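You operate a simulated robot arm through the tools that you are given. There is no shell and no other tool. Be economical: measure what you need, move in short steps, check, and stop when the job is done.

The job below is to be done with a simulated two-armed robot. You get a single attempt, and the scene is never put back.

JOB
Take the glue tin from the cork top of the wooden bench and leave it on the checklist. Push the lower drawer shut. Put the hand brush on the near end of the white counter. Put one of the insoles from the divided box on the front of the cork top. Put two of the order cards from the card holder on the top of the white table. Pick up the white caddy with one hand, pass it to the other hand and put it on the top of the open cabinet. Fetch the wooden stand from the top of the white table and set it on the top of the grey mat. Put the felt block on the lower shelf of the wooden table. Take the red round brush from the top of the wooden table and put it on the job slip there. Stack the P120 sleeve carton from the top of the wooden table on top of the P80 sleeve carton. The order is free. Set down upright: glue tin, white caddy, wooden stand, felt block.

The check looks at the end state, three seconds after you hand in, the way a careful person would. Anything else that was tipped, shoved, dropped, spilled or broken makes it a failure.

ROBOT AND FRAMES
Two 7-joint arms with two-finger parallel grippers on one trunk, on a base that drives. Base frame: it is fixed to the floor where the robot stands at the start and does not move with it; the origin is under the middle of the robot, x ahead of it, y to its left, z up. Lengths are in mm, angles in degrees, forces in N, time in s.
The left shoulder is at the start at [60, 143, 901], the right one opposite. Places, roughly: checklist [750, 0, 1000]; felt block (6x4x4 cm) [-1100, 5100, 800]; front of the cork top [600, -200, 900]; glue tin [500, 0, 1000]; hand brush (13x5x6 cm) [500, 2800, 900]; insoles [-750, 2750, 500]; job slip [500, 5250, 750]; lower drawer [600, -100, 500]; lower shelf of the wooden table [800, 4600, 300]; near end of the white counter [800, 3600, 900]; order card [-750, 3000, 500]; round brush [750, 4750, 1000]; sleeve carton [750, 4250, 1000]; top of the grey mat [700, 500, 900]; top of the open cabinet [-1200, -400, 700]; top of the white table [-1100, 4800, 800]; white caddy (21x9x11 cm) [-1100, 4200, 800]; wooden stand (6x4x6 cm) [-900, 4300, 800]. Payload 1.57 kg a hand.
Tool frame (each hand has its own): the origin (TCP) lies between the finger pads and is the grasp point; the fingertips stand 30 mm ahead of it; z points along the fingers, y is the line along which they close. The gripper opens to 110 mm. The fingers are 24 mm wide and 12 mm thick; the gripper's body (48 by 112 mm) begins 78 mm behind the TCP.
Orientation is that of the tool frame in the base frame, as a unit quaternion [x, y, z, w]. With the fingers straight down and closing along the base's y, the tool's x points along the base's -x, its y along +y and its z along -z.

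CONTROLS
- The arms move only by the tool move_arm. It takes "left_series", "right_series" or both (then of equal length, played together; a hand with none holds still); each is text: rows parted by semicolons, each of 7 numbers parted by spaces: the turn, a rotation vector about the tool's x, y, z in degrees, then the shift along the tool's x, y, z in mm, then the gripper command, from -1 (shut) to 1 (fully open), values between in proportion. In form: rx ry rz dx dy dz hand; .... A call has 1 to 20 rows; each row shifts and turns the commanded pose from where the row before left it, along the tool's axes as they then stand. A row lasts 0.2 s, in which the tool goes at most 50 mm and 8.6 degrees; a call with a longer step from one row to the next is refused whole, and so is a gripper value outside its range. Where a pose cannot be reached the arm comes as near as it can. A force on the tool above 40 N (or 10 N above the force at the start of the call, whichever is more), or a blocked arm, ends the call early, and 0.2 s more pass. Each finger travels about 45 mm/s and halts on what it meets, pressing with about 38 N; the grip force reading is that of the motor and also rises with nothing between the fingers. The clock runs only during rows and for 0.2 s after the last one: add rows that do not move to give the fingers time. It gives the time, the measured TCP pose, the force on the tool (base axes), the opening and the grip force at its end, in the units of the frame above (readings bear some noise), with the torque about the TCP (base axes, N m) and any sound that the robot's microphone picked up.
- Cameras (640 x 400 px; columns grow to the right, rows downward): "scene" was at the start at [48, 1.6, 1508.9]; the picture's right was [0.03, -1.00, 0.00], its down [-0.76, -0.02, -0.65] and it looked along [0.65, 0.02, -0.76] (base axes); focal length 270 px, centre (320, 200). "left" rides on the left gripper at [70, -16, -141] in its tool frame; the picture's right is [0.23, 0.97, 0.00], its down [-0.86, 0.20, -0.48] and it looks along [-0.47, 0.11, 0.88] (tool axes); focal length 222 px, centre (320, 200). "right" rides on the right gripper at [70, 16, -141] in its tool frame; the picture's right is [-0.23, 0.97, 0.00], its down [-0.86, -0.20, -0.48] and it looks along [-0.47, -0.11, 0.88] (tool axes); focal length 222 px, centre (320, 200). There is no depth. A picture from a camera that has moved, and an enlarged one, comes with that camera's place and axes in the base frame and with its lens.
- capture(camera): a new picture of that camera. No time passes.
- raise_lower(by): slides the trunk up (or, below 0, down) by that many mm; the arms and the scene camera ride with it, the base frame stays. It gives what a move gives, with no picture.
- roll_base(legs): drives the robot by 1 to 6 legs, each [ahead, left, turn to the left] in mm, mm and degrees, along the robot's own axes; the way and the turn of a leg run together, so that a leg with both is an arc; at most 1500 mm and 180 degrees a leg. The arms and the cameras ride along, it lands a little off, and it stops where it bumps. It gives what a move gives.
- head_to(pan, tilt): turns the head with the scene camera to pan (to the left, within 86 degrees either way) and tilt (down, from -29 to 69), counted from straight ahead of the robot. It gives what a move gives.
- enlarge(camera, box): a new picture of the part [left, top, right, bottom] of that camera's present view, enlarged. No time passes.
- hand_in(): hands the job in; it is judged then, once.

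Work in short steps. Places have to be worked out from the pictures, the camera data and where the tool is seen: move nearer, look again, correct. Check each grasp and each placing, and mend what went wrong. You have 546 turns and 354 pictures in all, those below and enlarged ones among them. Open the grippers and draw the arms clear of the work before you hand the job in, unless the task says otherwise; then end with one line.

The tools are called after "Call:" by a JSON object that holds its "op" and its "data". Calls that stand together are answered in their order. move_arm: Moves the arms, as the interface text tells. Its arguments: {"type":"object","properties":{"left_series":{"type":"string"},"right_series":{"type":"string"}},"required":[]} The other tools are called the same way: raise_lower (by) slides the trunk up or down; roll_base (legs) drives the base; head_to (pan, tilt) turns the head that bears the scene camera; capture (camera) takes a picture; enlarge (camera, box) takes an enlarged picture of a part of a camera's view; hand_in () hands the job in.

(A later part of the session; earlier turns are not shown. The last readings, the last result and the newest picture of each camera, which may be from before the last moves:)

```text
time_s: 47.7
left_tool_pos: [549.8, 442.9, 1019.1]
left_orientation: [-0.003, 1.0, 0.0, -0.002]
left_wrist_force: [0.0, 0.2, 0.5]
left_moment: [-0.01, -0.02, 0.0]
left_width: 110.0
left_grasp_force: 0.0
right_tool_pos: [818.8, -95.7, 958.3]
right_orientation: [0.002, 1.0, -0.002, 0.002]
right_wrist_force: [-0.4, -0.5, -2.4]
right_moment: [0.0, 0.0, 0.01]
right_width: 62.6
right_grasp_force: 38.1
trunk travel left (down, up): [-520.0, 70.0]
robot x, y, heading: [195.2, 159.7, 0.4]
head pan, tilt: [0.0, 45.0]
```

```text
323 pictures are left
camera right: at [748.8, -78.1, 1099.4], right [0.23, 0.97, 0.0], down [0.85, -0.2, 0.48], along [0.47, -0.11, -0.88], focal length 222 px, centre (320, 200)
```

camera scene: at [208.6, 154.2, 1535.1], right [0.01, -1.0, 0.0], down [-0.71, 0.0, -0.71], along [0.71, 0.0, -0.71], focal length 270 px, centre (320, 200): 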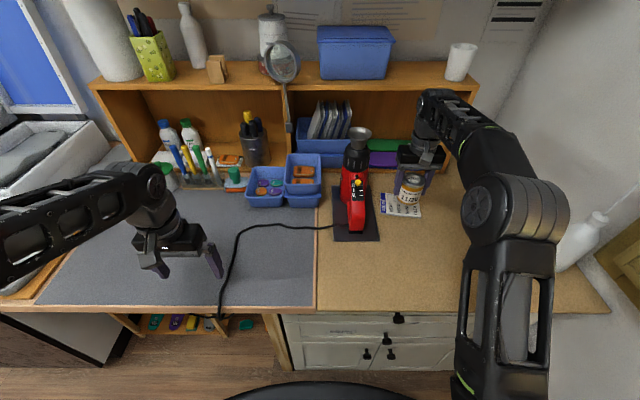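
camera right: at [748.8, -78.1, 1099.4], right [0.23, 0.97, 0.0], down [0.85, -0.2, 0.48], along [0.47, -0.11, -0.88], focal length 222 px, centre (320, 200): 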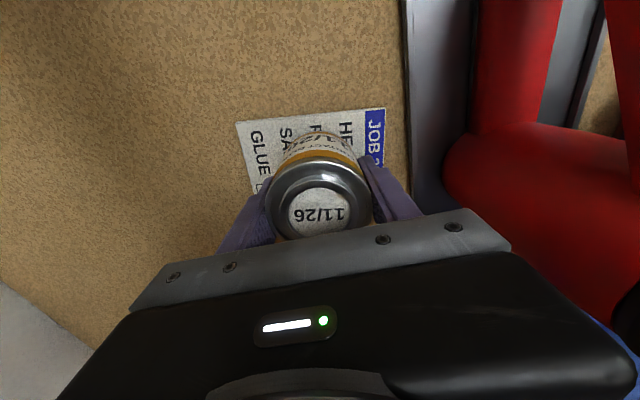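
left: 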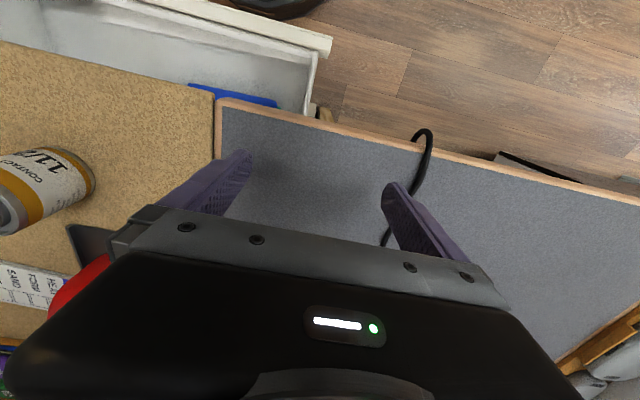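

Good position. Lower the last 10 mm, open partly (to 80 mm), and rise.

Call:
{"op": "move_arm", "data": {"right_series": "0 0 0 0 0 5 -1;0 0 0 0 0 4 -1;0 0 0 0 0 2 -1;0 0 0 0 0 0 -1"}}

Call:
{"op": "move_arm", "data": {"right_series": "0 0 0 0 0 0 0.45;0 0 0 0 0 0 0.45;0 0 0 0 0 0 0.45;0 0 0 0 0 -30 0.45;0 0 0 0 0 -40 0.45;0 0 0 0 0 -30 0.45;0 0 0 0 0 0 0.45"}}

Call:
{"op": "capture", "data": {"camera": "right"}}

```text
time_s: 48.7
left_tool_pos: [546.8, 444.1, 1020.1]
left_orientation: [-0.002, 1.0, -0.001, 0.0]
left_wrist_force: [0.1, -0.5, 0.5]
left_moment: [-0.01, -0.02, 0.01]
left_width: 109.8
left_grasp_force: 0.0
right_tool_pos: [819.3, -94.3, 952.5]
right_orientation: [0.003, 1.0, -0.004, 0.007]
right_wrist_force: [3.6, -1.4, 37.3]
right_moment: [0.3, 0.07, 0.03]
right_width: 62.0
right_grasp_force: 38.0
trunk travel left (down, up): [-520.0, 70.0]
robot x, y, heading: [194.3, 157.6, 0.5]
head pan, tilt: [0.0, 45.0]
```

```text
time_s: 50.3
left_tool_pos: [549.8, 444.0, 1018.8]
left_orientation: [-0.003, 1.0, 0.001, -0.001]
left_wrist_force: [-0.1, -0.3, 0.3]
left_moment: [-0.02, -0.04, -0.05]
left_width: 110.0
left_grasp_force: 0.0
right_tool_pos: [818.6, -94.5, 1017.3]
right_orientation: [0.001, 1.0, -0.001, 0.001]
right_wrist_force: [0.8, -0.8, -1.0]
right_moment: [-0.04, 0.01, 0.01]
right_width: 79.7
right_grasp_force: 0.1
right hand out of reach, approached as far as the arm can: row 6
trunk travel left (down, up): [-520.0, 70.0]
robot x, y, heading: [190.2, 160.1, 0.2]
head pan, tilt: [0.0, 45.0]
```

```text
322 pictures are left
camera right: at [748.0, -76.8, 1157.5], right [0.23, 0.97, 0.0], down [0.85, -0.2, 0.48], along [0.47, -0.11, -0.88], focal length 222 px, centre (320, 200)
```

right: 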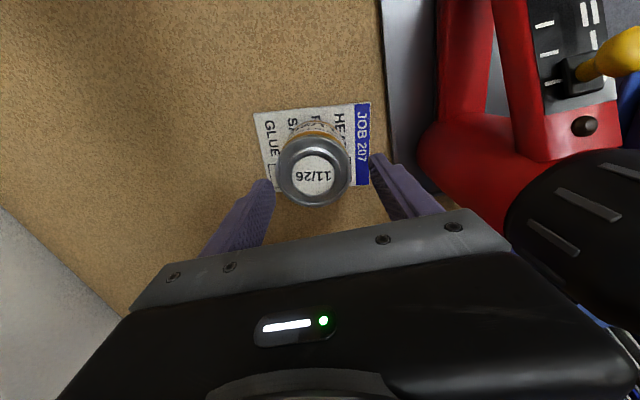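

The tin stands upright on the checklist. I raise the trunk, back off 350 mm, and look to the left along the room.

Call:
{"op": "raise_lower", "data": {"by": 60}}

Call:
{"op": "roll_base", "data": {"legs": [[-150, 0, 0], [-170, 60, 0]]}}

Call:
{"op": "move_arm", "data": {"left_series": "0 0 0 0 0 0 1;0 0 0 0 0 0 1;0 0 0 0 0 0 1;0 0 0 0 0 0 1;0 0 0 0 0 0 1;0 0 0 0 0 0 1", "right_series": "0 0 0 45 0 0 1;0 0 0 45 0 0 1;0 0 0 45 0 0 1;0 0 0 45 0 0 1;0 0 0 45 0 0 1;0 0 0 45 0 0 1"}}

Call:
{"op": "head_to", "data": {"pan": 86, "tilt": 30}}

Call:
{"op": "capture", "data": {"camera": "scene"}}

```text
time_s: 51.3
left_tool_pos: [551.1, 443.3, 1078.6]
left_orientation: [-0.002, 1.0, 0.0, -0.001]
left_wrist_force: [-0.4, 0.5, -0.2]
left_moment: [0.01, 0.02, -0.03]
left_width: 109.8
left_grasp_force: 0.0
right_tool_pos: [817.5, -94.8, 1076.2]
right_orientation: [0.002, 1.0, -0.002, 0.002]
right_wrist_force: [0.4, -1.0, -0.2]
right_moment: [0.0, -0.02, 0.01]
right_width: 79.6
right_grasp_force: 0.0
trunk travel left (down, up): [-580.0, 10.0]
robot x, y, heading: [195.8, 161.3, 0.4]
head pan, tilt: [0.0, 45.0]
```

```text
time_s: 53.8
left_tool_pos: [231.3, 499.6, 1079.5]
left_orientation: [-0.002, 1.0, 0.001, -0.001]
left_wrist_force: [0.0, 0.2, -0.7]
left_moment: [0.0, -0.03, 0.0]
left_width: 110.1
left_grasp_force: 0.1
right_tool_pos: [497.4, -39.5, 1077.0]
right_orientation: [0.005, 1.0, -0.003, 0.002]
right_wrist_force: [-0.5, 0.1, 0.3]
right_moment: [0.01, -0.01, -0.01]
right_width: 80.1
right_grasp_force: 0.0
trunk travel left (down, up): [-580.0, 10.0]
robot x, y, heading: [-125.2, 216.5, 0.3]
head pan, tilt: [0.0, 45.0]
```

```text
time_s: 55.2
left_tool_pos: [231.8, 499.9, 1078.8]
left_orientation: [-0.003, 1.0, 0.001, -0.001]
left_wrist_force: [-0.5, -0.2, 0.1]
left_moment: [0.0, -0.03, 0.0]
left_width: 109.9
left_grasp_force: 0.0
right_tool_pos: [226.9, -37.1, 1075.3]
right_orientation: [0.003, 1.0, -0.003, 0.003]
right_wrist_force: [0.0, 0.2, 0.6]
right_moment: [0.01, -0.02, -0.03]
right_width: 109.8
right_grasp_force: 0.0
trunk travel left (down, up): [-580.0, 10.0]
robot x, y, heading: [-127.6, 221.3, 0.4]
head pan, tilt: [0.0, 45.0]
```

```text
time_s: 56.8
left_tool_pos: [231.3, 500.4, 1078.2]
left_orientation: [-0.001, 1.0, -0.001, -0.002]
left_wrist_force: [-0.3, -0.3, 0.9]
left_moment: [0.0, 0.0, -0.01]
left_width: 109.9
left_grasp_force: 0.1
right_tool_pos: [229.2, -36.8, 1075.7]
right_orientation: [0.004, 1.0, -0.002, 0.003]
right_wrist_force: [0.3, 0.5, -0.4]
right_moment: [0.01, -0.04, 0.01]
right_width: 109.9
right_grasp_force: 0.0
trunk travel left (down, up): [-580.0, 10.0]
robot x, y, heading: [-126.5, 214.2, 0.1]
head pan, tilt: [85.9, 30.0]
```

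```text
321 pictures are left
camera scene: at [-149.9, 306.6, 1617.7], right [1.0, -0.07, 0.0], down [-0.03, -0.5, -0.87], along [0.06, 0.86, -0.5], focal length 270 px, centre (320, 200)
```

scene: 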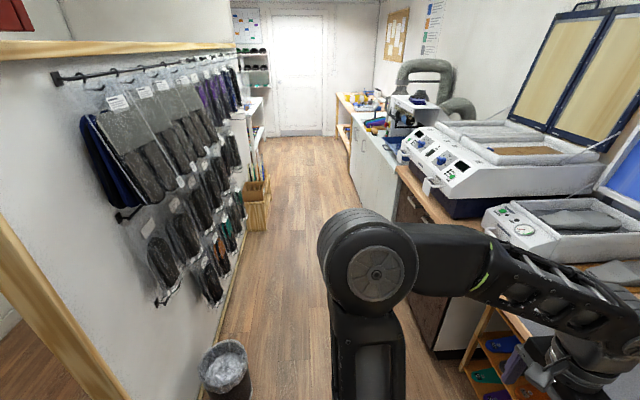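

The aisle is clear between x≈−490 (bin) and x≈+430 (counter fronts). I strafe left along it, in stages, towards the hand brush near (500, 2800).

Call:
{"op": "roll_base", "data": {"legs": [[90, 0, 0], [0, 1200, 0], [0, 800, 0]]}}

Call:
{"op": "capture", "data": {"camera": "scene"}}

Call:
{"op": "head_to", "data": {"pan": 35, "tilt": 40}}

Call:
{"op": "capture", "data": {"camera": "scene"}}

```text
time_s: 67.4
left_tool_pos: [294.1, 2504.9, 1079.3]
left_orientation: [-0.01, 1.0, 0.0, -0.001]
left_wrist_force: [-0.4, -0.6, 0.0]
left_moment: [-0.02, 0.03, -0.02]
left_width: 110.0
left_grasp_force: 0.0
right_tool_pos: [300.2, 1967.0, 1074.3]
right_orientation: [-0.005, 1.0, -0.003, 0.002]
right_wrist_force: [0.1, 0.5, -0.2]
right_moment: [-0.07, 0.0, 0.01]
right_width: 110.2
right_grasp_force: 0.1
trunk travel left (down, up): [-580.0, 10.0]
robot x, y, heading: [-58.8, 2215.1, 1.4]
head pan, tilt: [85.9, 30.0]
```

```text
320 pictures are left
camera scene: at [-83.8, 2304.3, 1617.6], right [1.0, -0.05, 0.0], down [-0.02, -0.5, -0.87], along [0.04, 0.86, -0.5], focal length 270 px, centre (320, 200)
```

scene: 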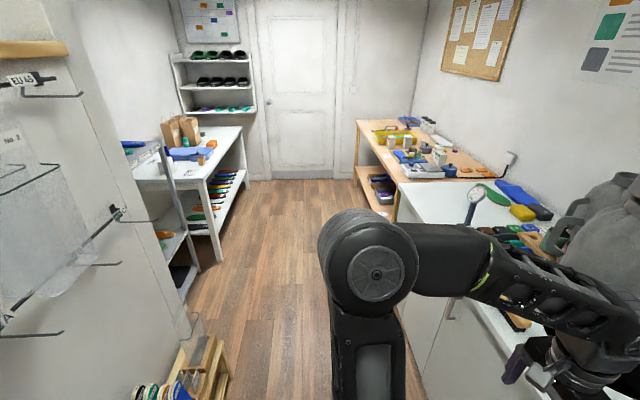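

```text
time_s: 68.6
left_tool_pos: [295.0, 2503.8, 1078.8]
left_orientation: [-0.01, 1.0, 0.0, 0.0]
left_wrist_force: [0.2, 0.2, -0.3]
left_moment: [-0.02, 0.0, -0.03]
left_width: 110.1
left_grasp_force: 0.1
right_tool_pos: [300.7, 1967.1, 1075.0]
right_orientation: [-0.005, 1.0, -0.002, 0.001]
right_wrist_force: [0.0, 0.8, 0.3]
right_moment: [0.02, -0.01, 0.01]
right_width: 109.9
right_grasp_force: 0.0
trunk travel left (down, up): [-580.0, 10.0]
robot x, y, heading: [-57.8, 2212.0, 1.3]
head pan, tilt: [35.0, 40.0]
```

```text
319 pictures are left
camera scene: at [-19.7, 2263.7, 1602.3], right [0.59, -0.81, 0.0], down [-0.52, -0.38, -0.77], along [0.62, 0.45, -0.64], focal length 270 px, centre (320, 200)
```

scene: 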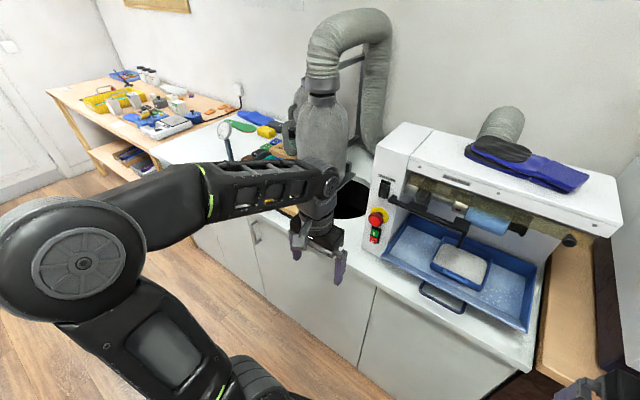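

The brush should be around (500, 2800), hidden behind my left arm. I move further left and look straight ahead.

Call:
{"op": "roll_base", "data": {"legs": [[0, 600, -1.3]]}}

Call:
{"op": "head_to", "data": {"pan": 0, "tilt": 45}}

Call:
{"op": "capture", "data": {"camera": "scene"}}

```text
time_s: 72.0
left_tool_pos: [296.8, 3085.6, 1079.2]
left_orientation: [0.002, 1.0, -0.001, -0.001]
left_wrist_force: [0.0, 0.6, 0.2]
left_moment: [-0.01, 0.04, 0.0]
left_width: 109.8
left_grasp_force: 0.1
right_tool_pos: [288.7, 2548.7, 1075.8]
right_orientation: [0.008, 1.0, -0.002, 0.002]
right_wrist_force: [0.1, 0.2, -0.5]
right_moment: [-0.03, 0.06, -0.02]
right_width: 109.9
right_grasp_force: 0.0
trunk travel left (down, up): [-580.0, 10.0]
robot x, y, heading: [-62.9, 2806.7, -0.7]
head pan, tilt: [35.0, 40.0]
```

```text
time_s: 73.0
left_tool_pos: [296.7, 3084.8, 1078.8]
left_orientation: [0.003, 1.0, 0.0, -0.001]
left_wrist_force: [-0.1, -0.6, 0.0]
left_moment: [0.02, 0.03, -0.02]
left_width: 110.1
left_grasp_force: 0.0
right_tool_pos: [288.5, 2550.3, 1075.6]
right_orientation: [0.009, 1.0, -0.002, 0.001]
right_wrist_force: [-0.8, -0.5, 0.2]
right_moment: [0.0, 0.01, -0.03]
right_width: 109.9
right_grasp_force: 0.1
trunk travel left (down, up): [-580.0, 10.0]
robot x, y, heading: [-62.0, 2807.3, -0.5]
head pan, tilt: [0.0, 45.0]
```

```text
318 pictures are left
camera scene: at [-11.6, 2804.7, 1595.1], right [0.0, -1.0, 0.0], down [-0.71, 0.0, -0.71], along [0.71, 0.0, -0.71], focal length 270 px, centre (320, 200)
```

scene: 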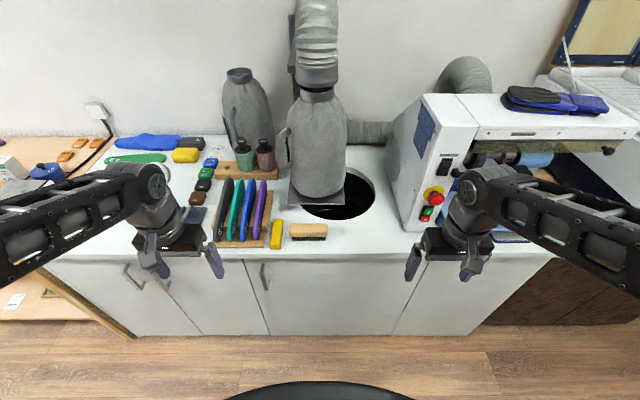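

The hand brush (wood back, dark bristles) lies at about (512, 2841), long axis along y. I zoom in on it and on the counter's left part.

Call:
{"op": "enlarge", "data": {"camera": "scene", "box": [200, 180, 380, 292]}}

Call:
{"op": "enlarge", "data": {"camera": "scene", "box": [0, 100, 260, 262]}}

```text
3.56 times, centred on (290, 236) of scene
camera zoom: at [-11.6, 2804.7, 1595.1], right [0.0, -1.0, 0.0], down [-0.71, 0.0, -0.71], along [0.71, 0.0, -0.71], focal length 962 px, centre (427, 72)
```

zoom: 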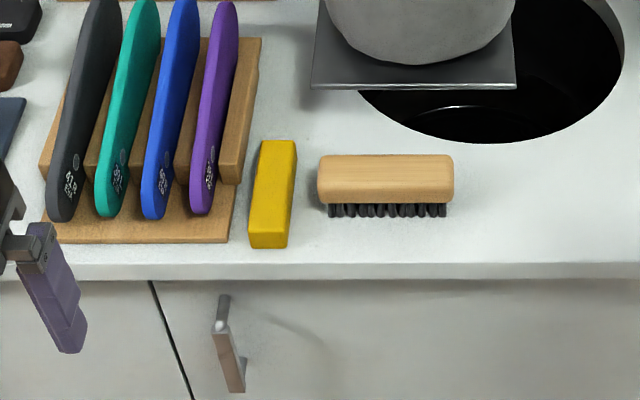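

```text
2.46 times, centred on (130, 181) of scene
camera zoom: at [-11.6, 2804.7, 1595.1], right [0.0, -1.0, 0.0], down [-0.71, 0.0, -0.71], along [0.71, 0.0, -0.71], focal length 666 px, centre (788, 247)
```

zoom: 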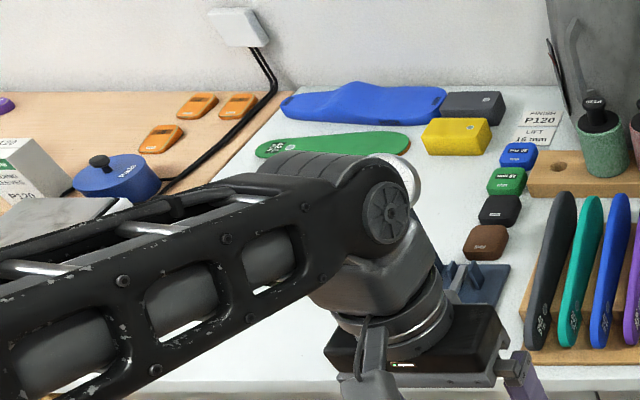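

I strafe left 230 mm so the right hand can take the brush, and turn the right hand 90° so it closes along x.

Call:
{"op": "roll_base", "data": {"legs": [[0, 235, 0.6]]}}

Call:
{"op": "move_arm", "data": {"right_series": "0 0 8.2 -20 5 0 1;0 0 8.2 0 0 0 1;0 0 8.2 0 0 0 1;0 0 8.2 0 0 0 1;0 0 8.2 0 0 0 1;0 0 8.2 0 0 0 1;0 0 8.2 0 0 0 1;0 0 8.2 0 0 0 1;0 0 8.2 0 0 0 1;0 0 8.2 0 0 0 1;0 0 8 0 0 0 1;0 0 0 0 0 0 1"}}

Call:
{"op": "capture", "data": {"camera": "right"}}

```text
time_s: 74.7
left_tool_pos: [294.7, 3323.3, 1078.8]
left_orientation: [0.0, 1.0, -0.001, -0.001]
left_wrist_force: [-0.1, 0.3, -0.4]
left_moment: [-0.04, 0.0, 0.03]
left_width: 110.0
left_grasp_force: 0.1
right_tool_pos: [291.9, 2786.2, 1076.4]
right_orientation: [0.004, 1.0, -0.002, 0.002]
right_wrist_force: [-0.3, -0.1, -0.1]
right_moment: [0.0, 0.02, 0.0]
right_width: 109.7
right_grasp_force: 0.1
trunk travel left (down, up): [-580.0, 10.0]
robot x, y, heading: [-65.2, 3040.2, -0.0]
head pan, tilt: [0.0, 45.0]
```

```text
time_s: 77.3
left_tool_pos: [295.8, 3321.6, 1079.1]
left_orientation: [-0.001, 1.0, 0.0, -0.001]
left_wrist_force: [0.3, -0.1, -0.3]
left_moment: [0.0, 0.02, -0.03]
left_width: 109.9
left_grasp_force: 0.1
right_tool_pos: [310.7, 2790.5, 1076.1]
right_orientation: [0.711, 0.703, 0.001, 0.002]
right_wrist_force: [-0.4, 0.4, 0.5]
right_moment: [0.01, -0.01, 0.03]
right_width: 110.1
right_grasp_force: 0.1
trunk travel left (down, up): [-580.0, 10.0]
robot x, y, heading: [-65.5, 3041.1, -0.0]
head pan, tilt: [0.0, 45.0]
```

```text
315 pictures are left
camera right: at [327.4, 2860.3, 1216.7], right [0.97, -0.24, 0.0], down [-0.21, -0.85, 0.48], along [-0.11, -0.47, -0.88], focal length 222 px, centre (320, 200)
```

right: 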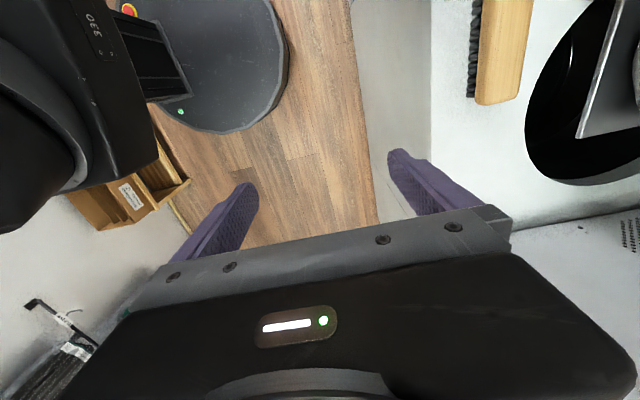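

The rotation worked. I move the hand over the brush at about (515, 2842).

Call:
{"op": "move_arm", "data": {"right_series": "0 0 0 10 40 0 1;0 0 0 10 40 0 1;0 0 0 10 40 0 1;0 0 0 10 40 0 1;0 0 0 12 42 0 1;0 0 0 0 0 0 1"}}

Call:
{"op": "capture", "data": {"camera": "right"}}

Call:
{"op": "capture", "data": {"camera": "scene"}}

```text
time_s: 78.7
left_tool_pos: [295.1, 3322.7, 1078.4]
left_orientation: [-0.001, 1.0, 0.0, -0.002]
left_wrist_force: [-0.2, -0.3, 0.1]
left_moment: [-0.02, -0.03, 0.0]
left_width: 109.6
left_grasp_force: 0.0
right_tool_pos: [511.7, 2841.8, 1078.6]
right_orientation: [0.711, 0.704, 0.0, 0.003]
right_wrist_force: [0.0, 0.0, 0.7]
right_moment: [0.03, 0.0, 0.01]
right_width: 110.1
right_grasp_force: 0.1
trunk travel left (down, up): [-580.0, 10.0]
robot x, y, heading: [-61.8, 3037.8, 0.1]
head pan, tilt: [0.0, 45.0]
```

```text
314 pictures are left
camera right: at [527.9, 2911.0, 1219.7], right [0.97, -0.24, 0.01], down [-0.21, -0.85, 0.48], along [-0.11, -0.47, -0.88], focal length 222 px, centre (320, 200)
```

right: 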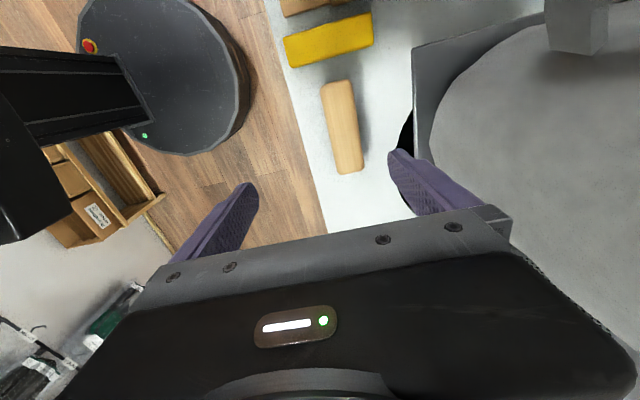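

```text
313 pictures are left
camera scene: at [-12.2, 3038.7, 1595.1], right [0.0, -1.0, 0.0], down [-0.71, 0.0, -0.71], along [0.71, 0.0, -0.71], focal length 270 px, centre (320, 200)
```

scene: 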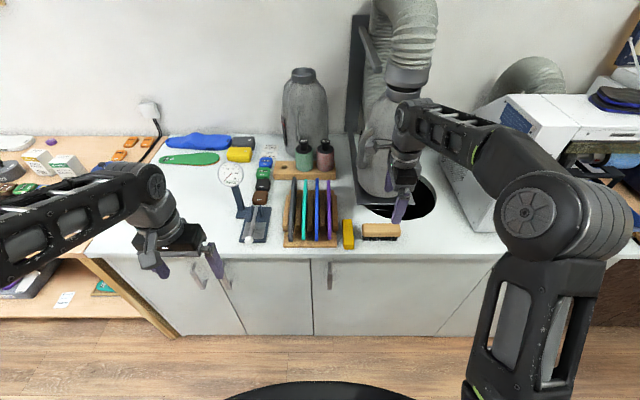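

Matching brush length in both views gives brush top z≈895 (counter ≈837), centre (550, 2844). I narrow the opening to 76 mm, shift +38 mm in x and go down part way.

Call:
{"op": "move_arm", "data": {"right_series": "0 0 0 2 38 0 0.38;0 0 0 0 0 40 0.38;0 0 0 0 0 40 0.38;0 0 0 0 0 40 0.38;0 0 0 0 0 0 0.38"}}

Call:
{"op": "capture", "data": {"camera": "right"}}

Call:
{"op": "enlarge", "data": {"camera": "scene", "box": [300, 130, 480, 242]}}

```text
time_s: 79.9
left_tool_pos: [295.0, 3322.8, 1079.7]
left_orientation: [-0.001, 1.0, 0.0, -0.001]
left_wrist_force: [-0.2, 0.1, 0.1]
left_moment: [-0.03, -0.03, 0.02]
left_width: 110.3
left_grasp_force: 0.0
right_tool_pos: [551.6, 2842.4, 957.1]
right_orientation: [0.71, 0.704, 0.0, 0.003]
right_wrist_force: [-0.3, 0.2, 0.0]
right_moment: [0.01, -0.01, -0.03]
right_width: 76.1
right_grasp_force: 0.1
trunk travel left (down, up): [-580.0, 10.0]
robot x, y, heading: [-65.1, 3039.3, 0.3]
head pan, tilt: [0.0, 45.0]
```

```text
312 pictures are left
camera right: at [568.2, 2912.0, 1098.4], right [0.97, -0.24, 0.01], down [-0.21, -0.85, 0.48], along [-0.11, -0.47, -0.88], focal length 222 px, centre (320, 200)
```

right: 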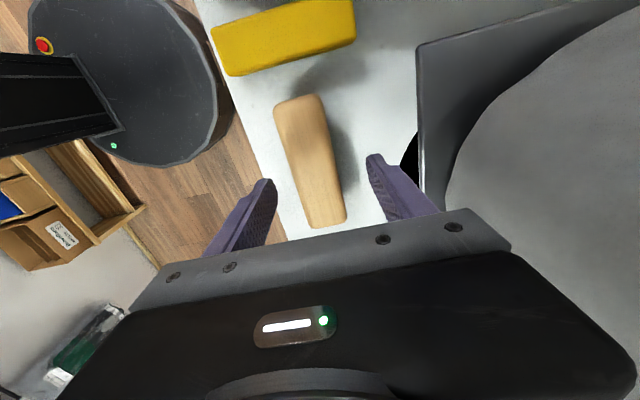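

```text
3.56 times, centred on (390, 186) of scene
camera zoom: at [-11.2, 3039.2, 1595.1], right [0.0, -1.0, 0.0], down [-0.71, 0.0, -0.71], along [0.71, 0.0, -0.71], focal length 962 px, centre (71, 250)
```

zoom: 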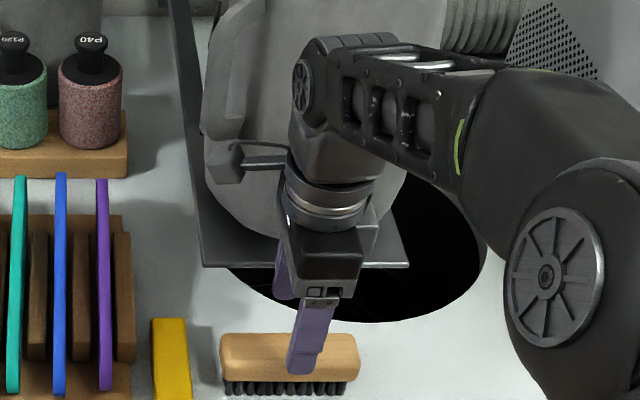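

Brush centre refines to (545, 2844), length 129 mm, nearly along y. I shift −7 mm and descend to z≈880, then close.

Call:
{"op": "move_arm", "data": {"right_series": "0 0 0 2 -7 0 0.38;0 0 0 0 0 30 0.38;0 0 0 0 0 30 0.38;0 0 0 0 0 17 0.38;0 0 0 0 0 0 0.38"}}

Call:
{"op": "capture", "data": {"camera": "right"}}

```text
time_s: 81.0
left_tool_pos: [295.0, 3322.5, 1078.6]
left_orientation: [0.0, 1.0, 0.001, -0.001]
left_wrist_force: [0.5, 0.1, 0.5]
left_moment: [0.02, 0.02, -0.01]
left_width: 110.0
left_grasp_force: 0.0
right_tool_pos: [549.7, 2843.6, 889.9]
right_orientation: [0.71, 0.704, 0.004, 0.005]
right_wrist_force: [-4.3, 0.6, 16.5]
right_moment: [0.16, 1.0, 0.03]
right_width: 80.0
right_grasp_force: 2.5
trunk travel left (down, up): [-580.0, 10.0]
robot x, y, heading: [-64.6, 3040.1, 0.1]
head pan, tilt: [0.0, 45.0]
stopped in row 5 (right hand): the force on the tool passed its limit (the readings are from after the stop); the commanded pose is now the measured one
```

```text
310 pictures are left
camera right: at [563.0, 2913.4, 1032.1], right [0.97, -0.24, 0.01], down [-0.21, -0.85, 0.48], along [-0.1, -0.47, -0.88], focal length 222 px, centre (320, 200)
```

right: 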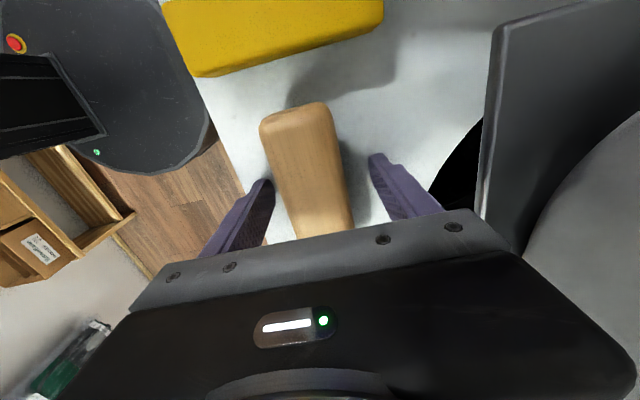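

The front fingertip touched the counter, so the counter is at about z=860 and the brush top at about 915. The brush is centred between the fingers; I raise 4 mm and close.

Call:
{"op": "move_arm", "data": {"right_series": "0 0 0 0 0 -4 0.38;0 0 0 0 0 0 -1;0 0 0 0 0 0 -1;0 0 0 0 0 0 -1;0 0 0 0 0 0 -1"}}

Call:
{"op": "move_arm", "data": {"right_series": "0 0 0 0 0 -30 -1;0 0 0 0 0 -40 -1;0 0 0 0 0 0 -1"}}

Call:
{"op": "capture", "data": {"camera": "right"}}

Call:
{"op": "capture", "data": {"camera": "scene"}}

```text
time_s: 82.2
left_tool_pos: [296.4, 3321.8, 1080.1]
left_orientation: [-0.001, 1.0, 0.0, 0.0]
left_wrist_force: [0.4, 0.1, -0.7]
left_moment: [0.0, 0.0, 0.03]
left_width: 110.2
left_grasp_force: 0.2
right_tool_pos: [548.0, 2844.0, 892.7]
right_orientation: [0.71, 0.704, 0.003, 0.006]
right_wrist_force: [-0.4, 0.1, 0.5]
right_moment: [-0.01, 0.01, 0.01]
right_width: 41.6
right_grasp_force: 30.6
trunk travel left (down, up): [-580.0, 10.0]
robot x, y, heading: [-61.0, 3039.4, 0.0]
head pan, tilt: [0.0, 45.0]
```

```text
time_s: 83.0
left_tool_pos: [295.7, 3322.0, 1078.9]
left_orientation: [-0.001, 1.0, 0.0, -0.001]
left_wrist_force: [0.7, 0.2, 1.2]
left_moment: [-0.01, 0.0, 0.02]
left_width: 110.1
left_grasp_force: 0.0
right_tool_pos: [549.5, 2844.5, 963.2]
right_orientation: [0.71, 0.704, 0.003, 0.006]
right_wrist_force: [0.3, -0.5, -1.4]
right_moment: [0.04, 0.0, 0.0]
right_width: 41.4
right_grasp_force: 38.3
trunk travel left (down, up): [-580.0, 10.0]
robot x, y, heading: [-62.6, 3040.8, -0.1]
head pan, tilt: [0.0, 45.0]
```

```text
309 pictures are left
camera right: at [564.0, 2913.9, 1104.6], right [0.97, -0.24, 0.01], down [-0.21, -0.85, 0.48], along [-0.1, -0.47, -0.88], focal length 222 px, centre (320, 200)
```

right: 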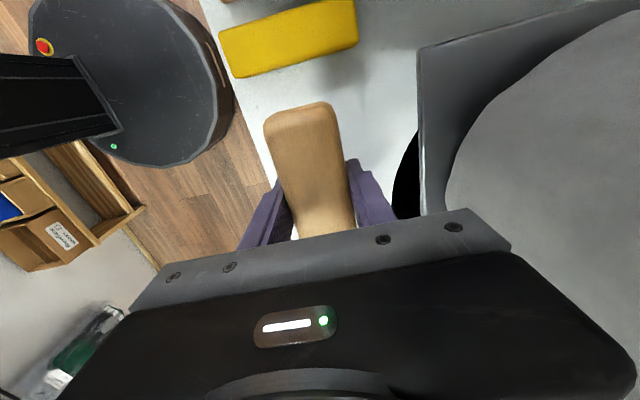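

```text
308 pictures are left
camera scene: at [-10.5, 3038.9, 1595.0], right [0.0, -1.0, 0.0], down [-0.71, 0.0, -0.71], along [0.71, 0.0, -0.71], focal length 270 px, centre (320, 200)
```

scene: 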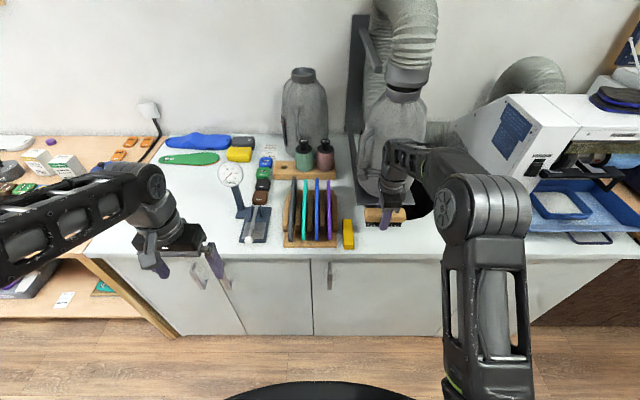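

The brush is held. I raise it, pull back, and strafe left toward the counter's free left end (y≈3600).

Call:
{"op": "move_arm", "data": {"right_series": "0 0 0 0 -20 -40 -1;0 0 0 0 -30 -40 -1;0 0 0 0 -40 -30 -1;0 0 0 0 -45 0 -1;0 0 0 0 -45 0 -1;0 0 0 0 0 0 -1"}}

Call:
{"op": "roll_base", "data": {"legs": [[0, 720, 0]]}}

Call:
{"op": "capture", "data": {"camera": "scene"}}

```text
time_s: 84.4
left_tool_pos: [296.2, 3322.3, 1079.3]
left_orientation: [0.0, 1.0, 0.0, -0.002]
left_wrist_force: [1.1, 0.3, -0.3]
left_moment: [0.0, 0.04, 0.0]
left_width: 110.2
left_grasp_force: 0.2
right_tool_pos: [367.3, 2843.7, 1069.6]
right_orientation: [0.71, 0.704, 0.003, 0.005]
right_wrist_force: [1.0, -0.5, -0.7]
right_moment: [0.01, 0.07, -0.03]
right_width: 41.6
right_grasp_force: 37.8
trunk travel left (down, up): [-580.0, 10.0]
robot x, y, heading: [-63.1, 3038.1, 0.0]
head pan, tilt: [0.0, 45.0]
```

```text
time_s: 88.3
left_tool_pos: [297.1, 4044.2, 1078.0]
left_orientation: [0.001, 1.0, 0.0, -0.001]
left_wrist_force: [-0.3, -0.9, -0.2]
left_moment: [-0.03, 0.01, 0.0]
left_width: 110.0
left_grasp_force: 0.1
right_tool_pos: [365.7, 3565.6, 1070.8]
right_orientation: [0.712, 0.702, 0.003, 0.006]
right_wrist_force: [-0.3, 0.5, -1.2]
right_moment: [-0.03, -0.02, -0.04]
right_width: 41.6
right_grasp_force: 37.8
trunk travel left (down, up): [-580.0, 10.0]
robot x, y, heading: [-62.7, 3764.0, -0.3]
head pan, tilt: [0.0, 45.0]
```

```text
307 pictures are left
camera scene: at [-10.5, 3763.1, 1595.0], right [0.0, -1.0, 0.0], down [-0.71, 0.0, -0.71], along [0.71, 0.0, -0.71], focal length 270 px, centre (320, 200)
```

scene: 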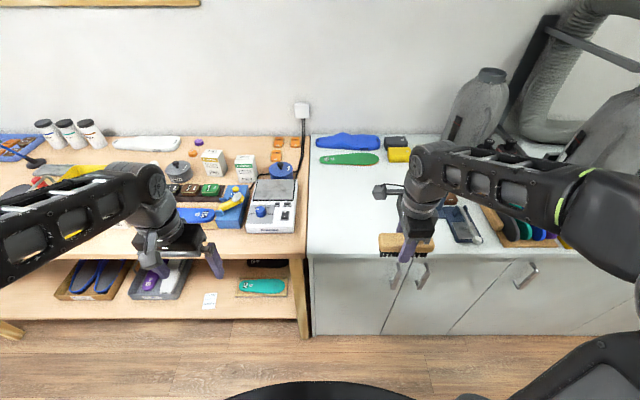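

The counter's left end is free around (700, 3630). I drive 115 mm forward and carry the brush over it.

Call:
{"op": "roll_base", "data": {"legs": [[115, 0, 0.3]]}}

Call:
{"op": "move_arm", "data": {"right_series": "0 0 0 10 40 0 -1;0 0 0 10 40 0 -1;0 0 0 10 40 0 -1;0 0 0 10 40 0 -1;0 0 0 10 40 0 -1;0 0 0 0 10 30 -1;0 0 0 0 0 0 -1"}}

Call:
{"op": "capture", "data": {"camera": "scene"}}

Call:
{"op": "capture", "data": {"camera": "right"}}

```text
time_s: 89.5
left_tool_pos: [412.2, 4045.3, 1078.3]
left_orientation: [0.0, 1.0, 0.0, -0.002]
left_wrist_force: [0.4, 0.1, -0.4]
left_moment: [-0.02, 0.03, -0.01]
left_width: 109.9
left_grasp_force: 0.1
right_tool_pos: [483.9, 3565.7, 1069.3]
right_orientation: [0.711, 0.703, 0.003, 0.005]
right_wrist_force: [1.1, -0.7, -1.7]
right_moment: [0.0, 0.03, 0.0]
right_width: 41.3
right_grasp_force: 38.6
trunk travel left (down, up): [-580.0, 10.0]
robot x, y, heading: [52.4, 3762.9, 0.3]
head pan, tilt: [0.0, 45.0]
```

```text
time_s: 91.1
left_tool_pos: [412.3, 4046.5, 1079.4]
left_orientation: [0.0, 1.0, 0.0, 0.0]
left_wrist_force: [-0.9, -0.9, -0.1]
left_moment: [0.0, 0.0, 0.02]
left_width: 110.2
left_grasp_force: 0.1
right_tool_pos: [695.6, 3612.1, 1043.3]
right_orientation: [0.71, 0.704, 0.003, 0.005]
right_wrist_force: [-0.4, -0.5, -0.9]
right_moment: [0.03, 0.01, -0.01]
right_width: 41.3
right_grasp_force: 38.4
trunk travel left (down, up): [-580.0, 10.0]
robot x, y, heading: [52.8, 3760.9, -0.2]
head pan, tilt: [0.0, 45.0]
```

```text
306 pictures are left
camera scene: at [104.9, 3762.9, 1595.0], right [0.0, -1.0, 0.0], down [-0.71, 0.0, -0.71], along [0.71, 0.0, -0.71], focal length 270 px, centre (320, 200)
```

scene: 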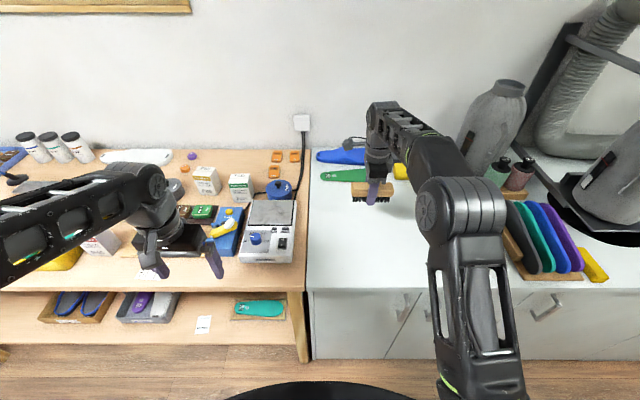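

```text
305 pictures are left
camera right: at [710.0, 3683.5, 1184.3], right [0.97, -0.24, 0.01], down [-0.21, -0.85, 0.48], along [-0.1, -0.47, -0.88], focal length 222 px, centre (320, 200)
```

right: 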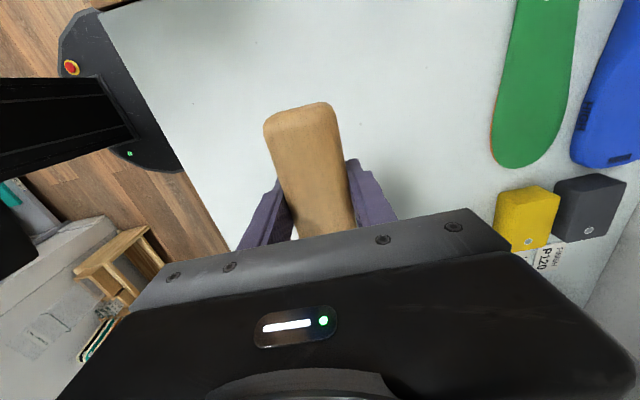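

The spot is clear. I lower to z≈895 and finish gently.

Call:
{"op": "move_arm", "data": {"right_series": "0 0 0 0 0 40 -1;0 0 0 0 0 40 -1;0 0 0 0 0 40 -1;0 0 0 0 0 20 -1;0 0 0 0 0 5 -1;0 0 0 0 0 2 -1;0 0 0 0 0 0 -1"}}

```text
time_s: 92.7
left_tool_pos: [412.1, 4045.5, 1079.0]
left_orientation: [0.001, 1.0, 0.0, -0.001]
left_wrist_force: [-0.2, 0.1, -1.3]
left_moment: [0.02, 0.0, -0.01]
left_width: 110.0
left_grasp_force: 0.0
right_tool_pos: [694.2, 3614.4, 896.2]
right_orientation: [0.711, 0.703, 0.003, 0.005]
right_wrist_force: [0.6, 0.3, -0.9]
right_moment: [-0.01, -0.05, 0.0]
right_width: 41.4
right_grasp_force: 38.2
trunk travel left (down, up): [-580.0, 10.0]
robot x, y, heading: [57.7, 3763.3, 0.2]
head pan, tilt: [0.0, 45.0]
```

No contact yet; a few millimetres more, then open and rise.

Call:
{"op": "move_arm", "data": {"right_series": "0 0 0 0 0 2 -1;0 0 0 0 0 1.5 -1;0 0 0 0 0 0 -1"}}

Call:
{"op": "move_arm", "data": {"right_series": "0 0 0 0 0 0 0.4;0 0 0 0 0 0 0.4;0 0 0 0 0 0 0.4;0 0 0 0 0 -40 0.4;0 0 0 0 0 -40 0.4;0 0 0 0 0 -40 0.4;0 0 0 0 0 -40 0.4;0 0 0 0 0 0 0.4"}}

Call:
{"op": "capture", "data": {"camera": "right"}}

```text
time_s: 93.5
left_tool_pos: [412.6, 4044.6, 1079.8]
left_orientation: [0.0, 1.0, 0.0, 0.0]
left_wrist_force: [0.4, -0.5, -0.3]
left_moment: [0.03, 0.03, 0.0]
left_width: 110.2
left_grasp_force: 0.1
right_tool_pos: [694.7, 3614.3, 891.9]
right_orientation: [0.71, 0.704, 0.003, 0.006]
right_wrist_force: [0.5, -0.7, -1.1]
right_moment: [-0.02, 0.0, -0.04]
right_width: 41.6
right_grasp_force: 38.4
trunk travel left (down, up): [-580.0, 10.0]
robot x, y, heading: [51.5, 3762.5, -0.2]
head pan, tilt: [0.0, 45.0]
```

```text
time_s: 95.3
left_tool_pos: [411.5, 4045.0, 1077.9]
left_orientation: [0.0, 1.0, 0.001, -0.001]
left_wrist_force: [-0.6, -0.1, 0.5]
left_moment: [-0.03, 0.03, 0.02]
left_width: 109.8
left_grasp_force: 0.1
right_tool_pos: [692.3, 3612.9, 1052.4]
right_orientation: [0.711, 0.703, 0.003, 0.006]
right_wrist_force: [0.7, 0.3, 0.8]
right_moment: [-0.03, -0.01, 0.01]
right_width: 77.1
right_grasp_force: 0.0
trunk travel left (down, up): [-580.0, 10.0]
robot x, y, heading: [52.9, 3760.2, -0.2]
head pan, tilt: [0.0, 45.0]
```

```text
304 pictures are left
camera right: at [708.0, 3683.3, 1193.4], right [0.97, -0.24, 0.01], down [-0.21, -0.85, 0.48], along [-0.1, -0.47, -0.88], focal length 222 px, centre (320, 200)
```

right: 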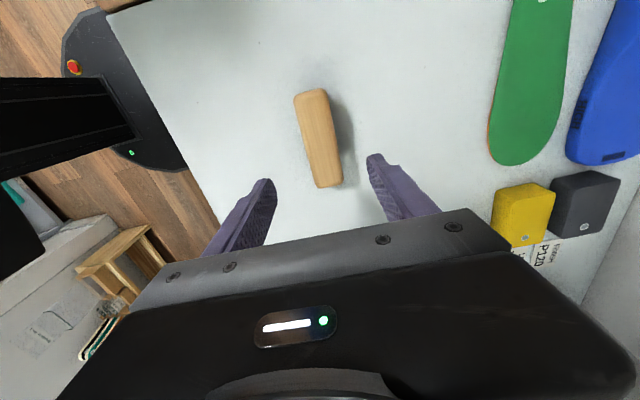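

The brush is down well on the counter's end. I retract both hands, turn the right hand back, and move left to view the wooden table.

Call:
{"op": "move_arm", "data": {"left_series": "0 0 0 40 0 0 1;0 0 0 40 0 0 1;0 0 0 40 0 0 1;0 0 0 0 0 0 1;0 0 0 0 0 0 1;0 0 0 0 0 0 1;0 0 0 0 0 0 1;0 0 0 0 0 0 1;0 0 0 0 0 0 1;0 0 0 0 0 0 1;0 0 0 0 0 0 1;0 0 0 0 0 0 1;0 0 0 0 0 0 1;0 0 0 0 0 0 1;0 0 0 0 0 0 1;0 0 0 0 0 0 1;0 0 0 0 0 0 1;0 0 0 0 0 0 1", "right_series": "0 0 0 0 -45 0 1;0 0 0 0 -45 0 1;0 0 0 0 -45 0 1;0 0 0 0 -45 0 1;0 0 0 0 -45 0 1;0 0 0 0 -45 0 1;0 0 -8.2 0 0 0 1;0 0 -8.2 0 0 0 1;0 0 -8.2 0 0 0 1;0 0 -8.2 0 0 0 1;0 0 -8.2 0 0 0 1;0 0 -8.2 0 0 0 1;0 0 -8.2 0 0 0 1;0 0 -8.2 0 0 0 1;0 0 -8.2 0 0 0 1;0 0 -8.2 0 0 0 1;0 0 -8 0 0 0 1;0 0 0 0 0 0 1"}}

Call:
{"op": "roll_base", "data": {"legs": [[-100, 0, 0], [0, 700, 0]]}}

Call:
{"op": "capture", "data": {"camera": "scene"}}

```text
time_s: 99.1
left_tool_pos: [291.0, 4043.5, 1079.1]
left_orientation: [0.0, 1.0, 0.0, -0.001]
left_wrist_force: [0.4, -0.1, -0.4]
left_moment: [0.01, -0.02, -0.01]
left_width: 109.9
left_grasp_force: 0.1
right_tool_pos: [422.8, 3618.1, 1047.6]
right_orientation: [0.003, 1.0, -0.002, 0.007]
right_wrist_force: [-0.8, -0.6, 0.4]
right_moment: [-0.03, 0.04, 0.01]
right_width: 110.4
right_grasp_force: 0.0
trunk travel left (down, up): [-580.0, 10.0]
robot x, y, heading: [50.0, 3764.0, -0.1]
head pan, tilt: [0.0, 45.0]
```

```text
time_s: 103.8
left_tool_pos: [189.0, 4747.4, 1079.3]
left_orientation: [0.001, 1.0, -0.001, 0.0]
left_wrist_force: [-0.5, 1.0, 0.0]
left_moment: [-0.02, 0.0, 0.0]
left_width: 109.9
left_grasp_force: 0.1
right_tool_pos: [321.0, 4320.9, 1049.9]
right_orientation: [0.006, 1.0, -0.001, 0.006]
right_wrist_force: [0.3, -0.1, -0.8]
right_moment: [0.01, 0.0, 0.0]
right_width: 110.0
right_grasp_force: 0.1
trunk travel left (down, up): [-580.0, 10.0]
robot x, y, heading: [-50.3, 4463.6, 0.0]
head pan, tilt: [0.0, 45.0]
```

```text
303 pictures are left
camera scene: at [2.7, 4466.8, 1595.0], right [0.0, -1.0, 0.0], down [-0.71, 0.0, -0.71], along [0.71, 0.0, -0.71], focal length 270 px, centre (320, 200)
```

scene: 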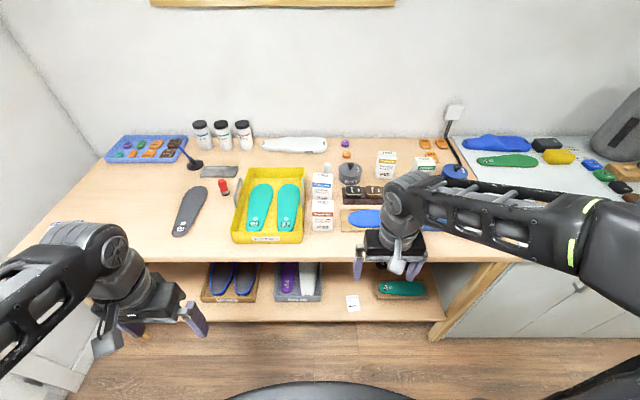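

I zoom in on the table's left and right halves to identify the cartons, round brush and job slip.

Call:
{"op": "enlarge", "data": {"camera": "scene", "box": [290, 120, 480, 250]}}

Call:
{"op": "enlarge", "data": {"camera": "scene", "box": [0, 110, 250, 270]}}

Call:
{"op": "enlarge", "data": {"camera": "scene", "box": [190, 230, 460, 330]}}

```text
3.08 times, centred on (385, 185) of scene
camera zoom: at [2.7, 4466.8, 1595.0], right [0.0, -1.0, 0.0], down [-0.71, 0.0, -0.71], along [0.71, 0.0, -0.71], focal length 832 px, centre (120, 246)
```

zoom: 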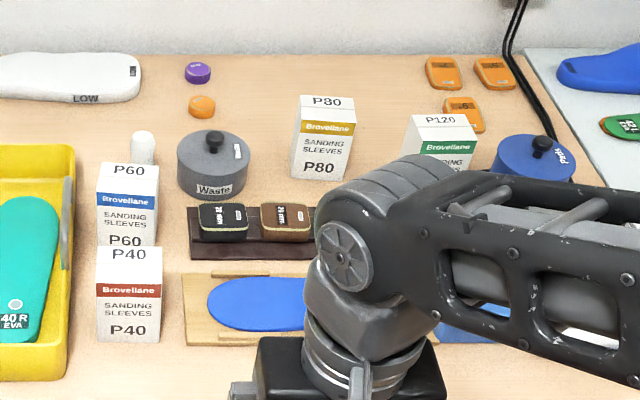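

```text
2.50 times, centred on (125, 190) of scene
camera zoom: at [2.7, 4466.8, 1595.0], right [0.0, -1.0, 0.0], down [-0.71, 0.0, -0.71], along [0.71, 0.0, -0.71], focal length 676 px, centre (808, 225)
```

zoom: 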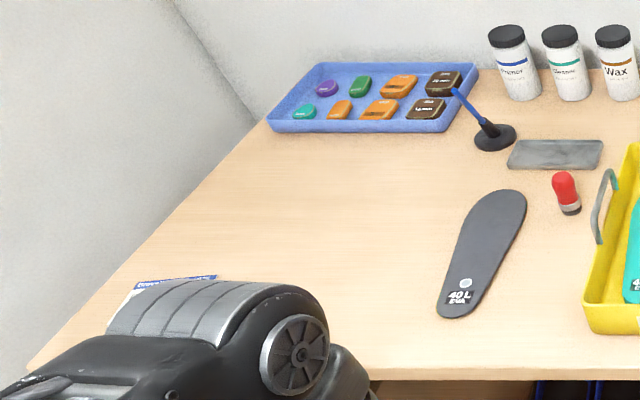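

```text
2.37 times, centred on (325, 280) of scene
camera zoom: at [2.7, 4466.8, 1595.0], right [0.0, -1.0, 0.0], down [-0.71, 0.0, -0.71], along [0.71, 0.0, -0.71], focal length 641 px, centre (308, 10)
```

zoom: 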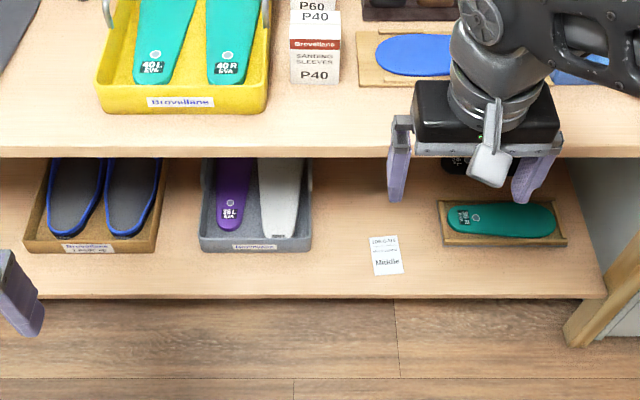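

P80 stands at about (908, 4195, top≈954), P120 around (871, 4054), the table at z≈840. They're deep, so I'll need a forward-tilted grasp. I go closer with hands retracted and look again.

Call:
{"op": "roll_base", "data": {"legs": [[150, -110, 0]]}}

Call:
{"op": "move_arm", "data": {"right_series": "0 0 0 40 -20 0 1;0 0 0 40 -20 0 1;0 0 0 20 -20 0 1;0 0 0 0 -20 0 1"}}

Call:
{"op": "head_to", "data": {"pan": -12, "tilt": 40}}

Call:
{"op": "capture", "data": {"camera": "scene"}}

```text
time_s: 105.3
left_tool_pos: [341.4, 4639.1, 1079.8]
left_orientation: [-0.001, 1.0, 0.0, -0.002]
left_wrist_force: [0.3, 0.3, -0.1]
left_moment: [0.01, 0.0, 0.0]
left_width: 109.6
left_grasp_force: 0.1
right_tool_pos: [474.7, 4211.4, 1048.3]
right_orientation: [0.005, 1.0, -0.001, 0.006]
right_wrist_force: [0.2, -0.6, -0.3]
right_moment: [0.02, 0.04, 0.01]
right_width: 110.0
right_grasp_force: 0.0
trunk travel left (down, up): [-580.0, 10.0]
robot x, y, heading: [101.8, 4357.3, 0.1]
head pan, tilt: [0.0, 45.0]
```

```text
time_s: 106.3
left_tool_pos: [341.0, 4639.7, 1079.9]
left_orientation: [0.0, 1.0, 0.0, -0.001]
left_wrist_force: [0.6, -0.3, 0.1]
left_moment: [0.0, 0.0, 0.01]
left_width: 109.8
left_grasp_force: 0.1
right_tool_pos: [376.1, 4135.6, 1047.7]
right_orientation: [0.005, 1.0, -0.001, 0.007]
right_wrist_force: [0.5, -0.5, -1.0]
right_moment: [0.01, 0.0, 0.03]
right_width: 109.9
right_grasp_force: 0.1
trunk travel left (down, up): [-580.0, 10.0]
robot x, y, heading: [106.9, 4357.5, 0.1]
head pan, tilt: [0.0, 45.0]
```

```text
time_s: 107.0
left_tool_pos: [341.9, 4638.3, 1080.2]
left_orientation: [-0.001, 1.0, 0.0, -0.001]
left_wrist_force: [-0.3, 0.8, 0.6]
left_moment: [0.0, -0.02, 0.02]
left_width: 109.9
left_grasp_force: 0.0
right_tool_pos: [376.8, 4134.3, 1048.5]
right_orientation: [0.005, 1.0, -0.002, 0.006]
right_wrist_force: [-0.2, 0.4, -1.1]
right_moment: [0.01, -0.04, 0.01]
right_width: 110.1
right_grasp_force: 0.1
trunk travel left (down, up): [-580.0, 10.0]
robot x, y, heading: [103.3, 4355.9, 0.2]
head pan, tilt: [-12.0, 40.0]
```

```text
299 pictures are left
camera scene: at [156.7, 4339.9, 1602.3], right [-0.21, -0.98, 0.0], down [-0.63, 0.13, -0.77], along [0.75, -0.16, -0.64], focal length 270 px, centre (320, 200)
```

scene: 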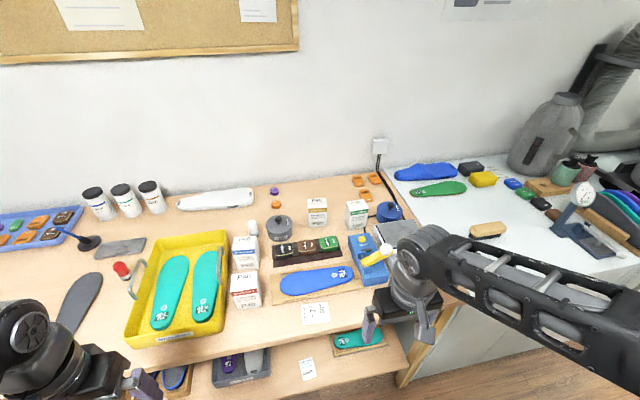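

Call:
{"op": "enlarge", "data": {"camera": "scene", "box": [220, 160, 460, 310]}}

```text
2.67 times, centred on (340, 235) of scene
camera zoom: at [156.7, 4339.9, 1602.3], right [-0.21, -0.98, 0.0], down [-0.63, 0.13, -0.77], along [0.75, -0.16, -0.64], focal length 721 px, centre (267, 107)
```

zoom: 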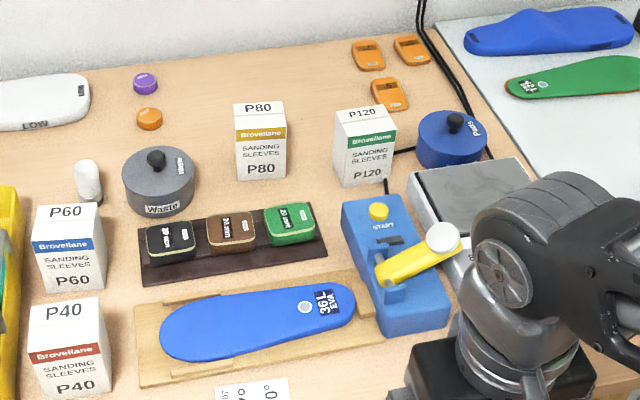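

I zoom further to measure both cartons' sizes and angles.

Call:
{"op": "enlarge", "data": {"camera": "scene", "box": [296, 190, 380, 242]}}

```text
7.62 times, centred on (338, 216) of scene
camera zoom: at [156.7, 4339.9, 1602.3], right [-0.21, -0.98, 0.0], down [-0.63, 0.13, -0.77], along [0.75, -0.16, -0.64], focal length 2060 px, centre (183, 78)
```

zoom: 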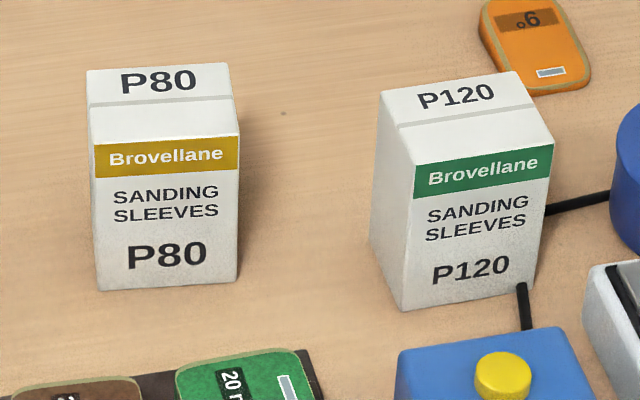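

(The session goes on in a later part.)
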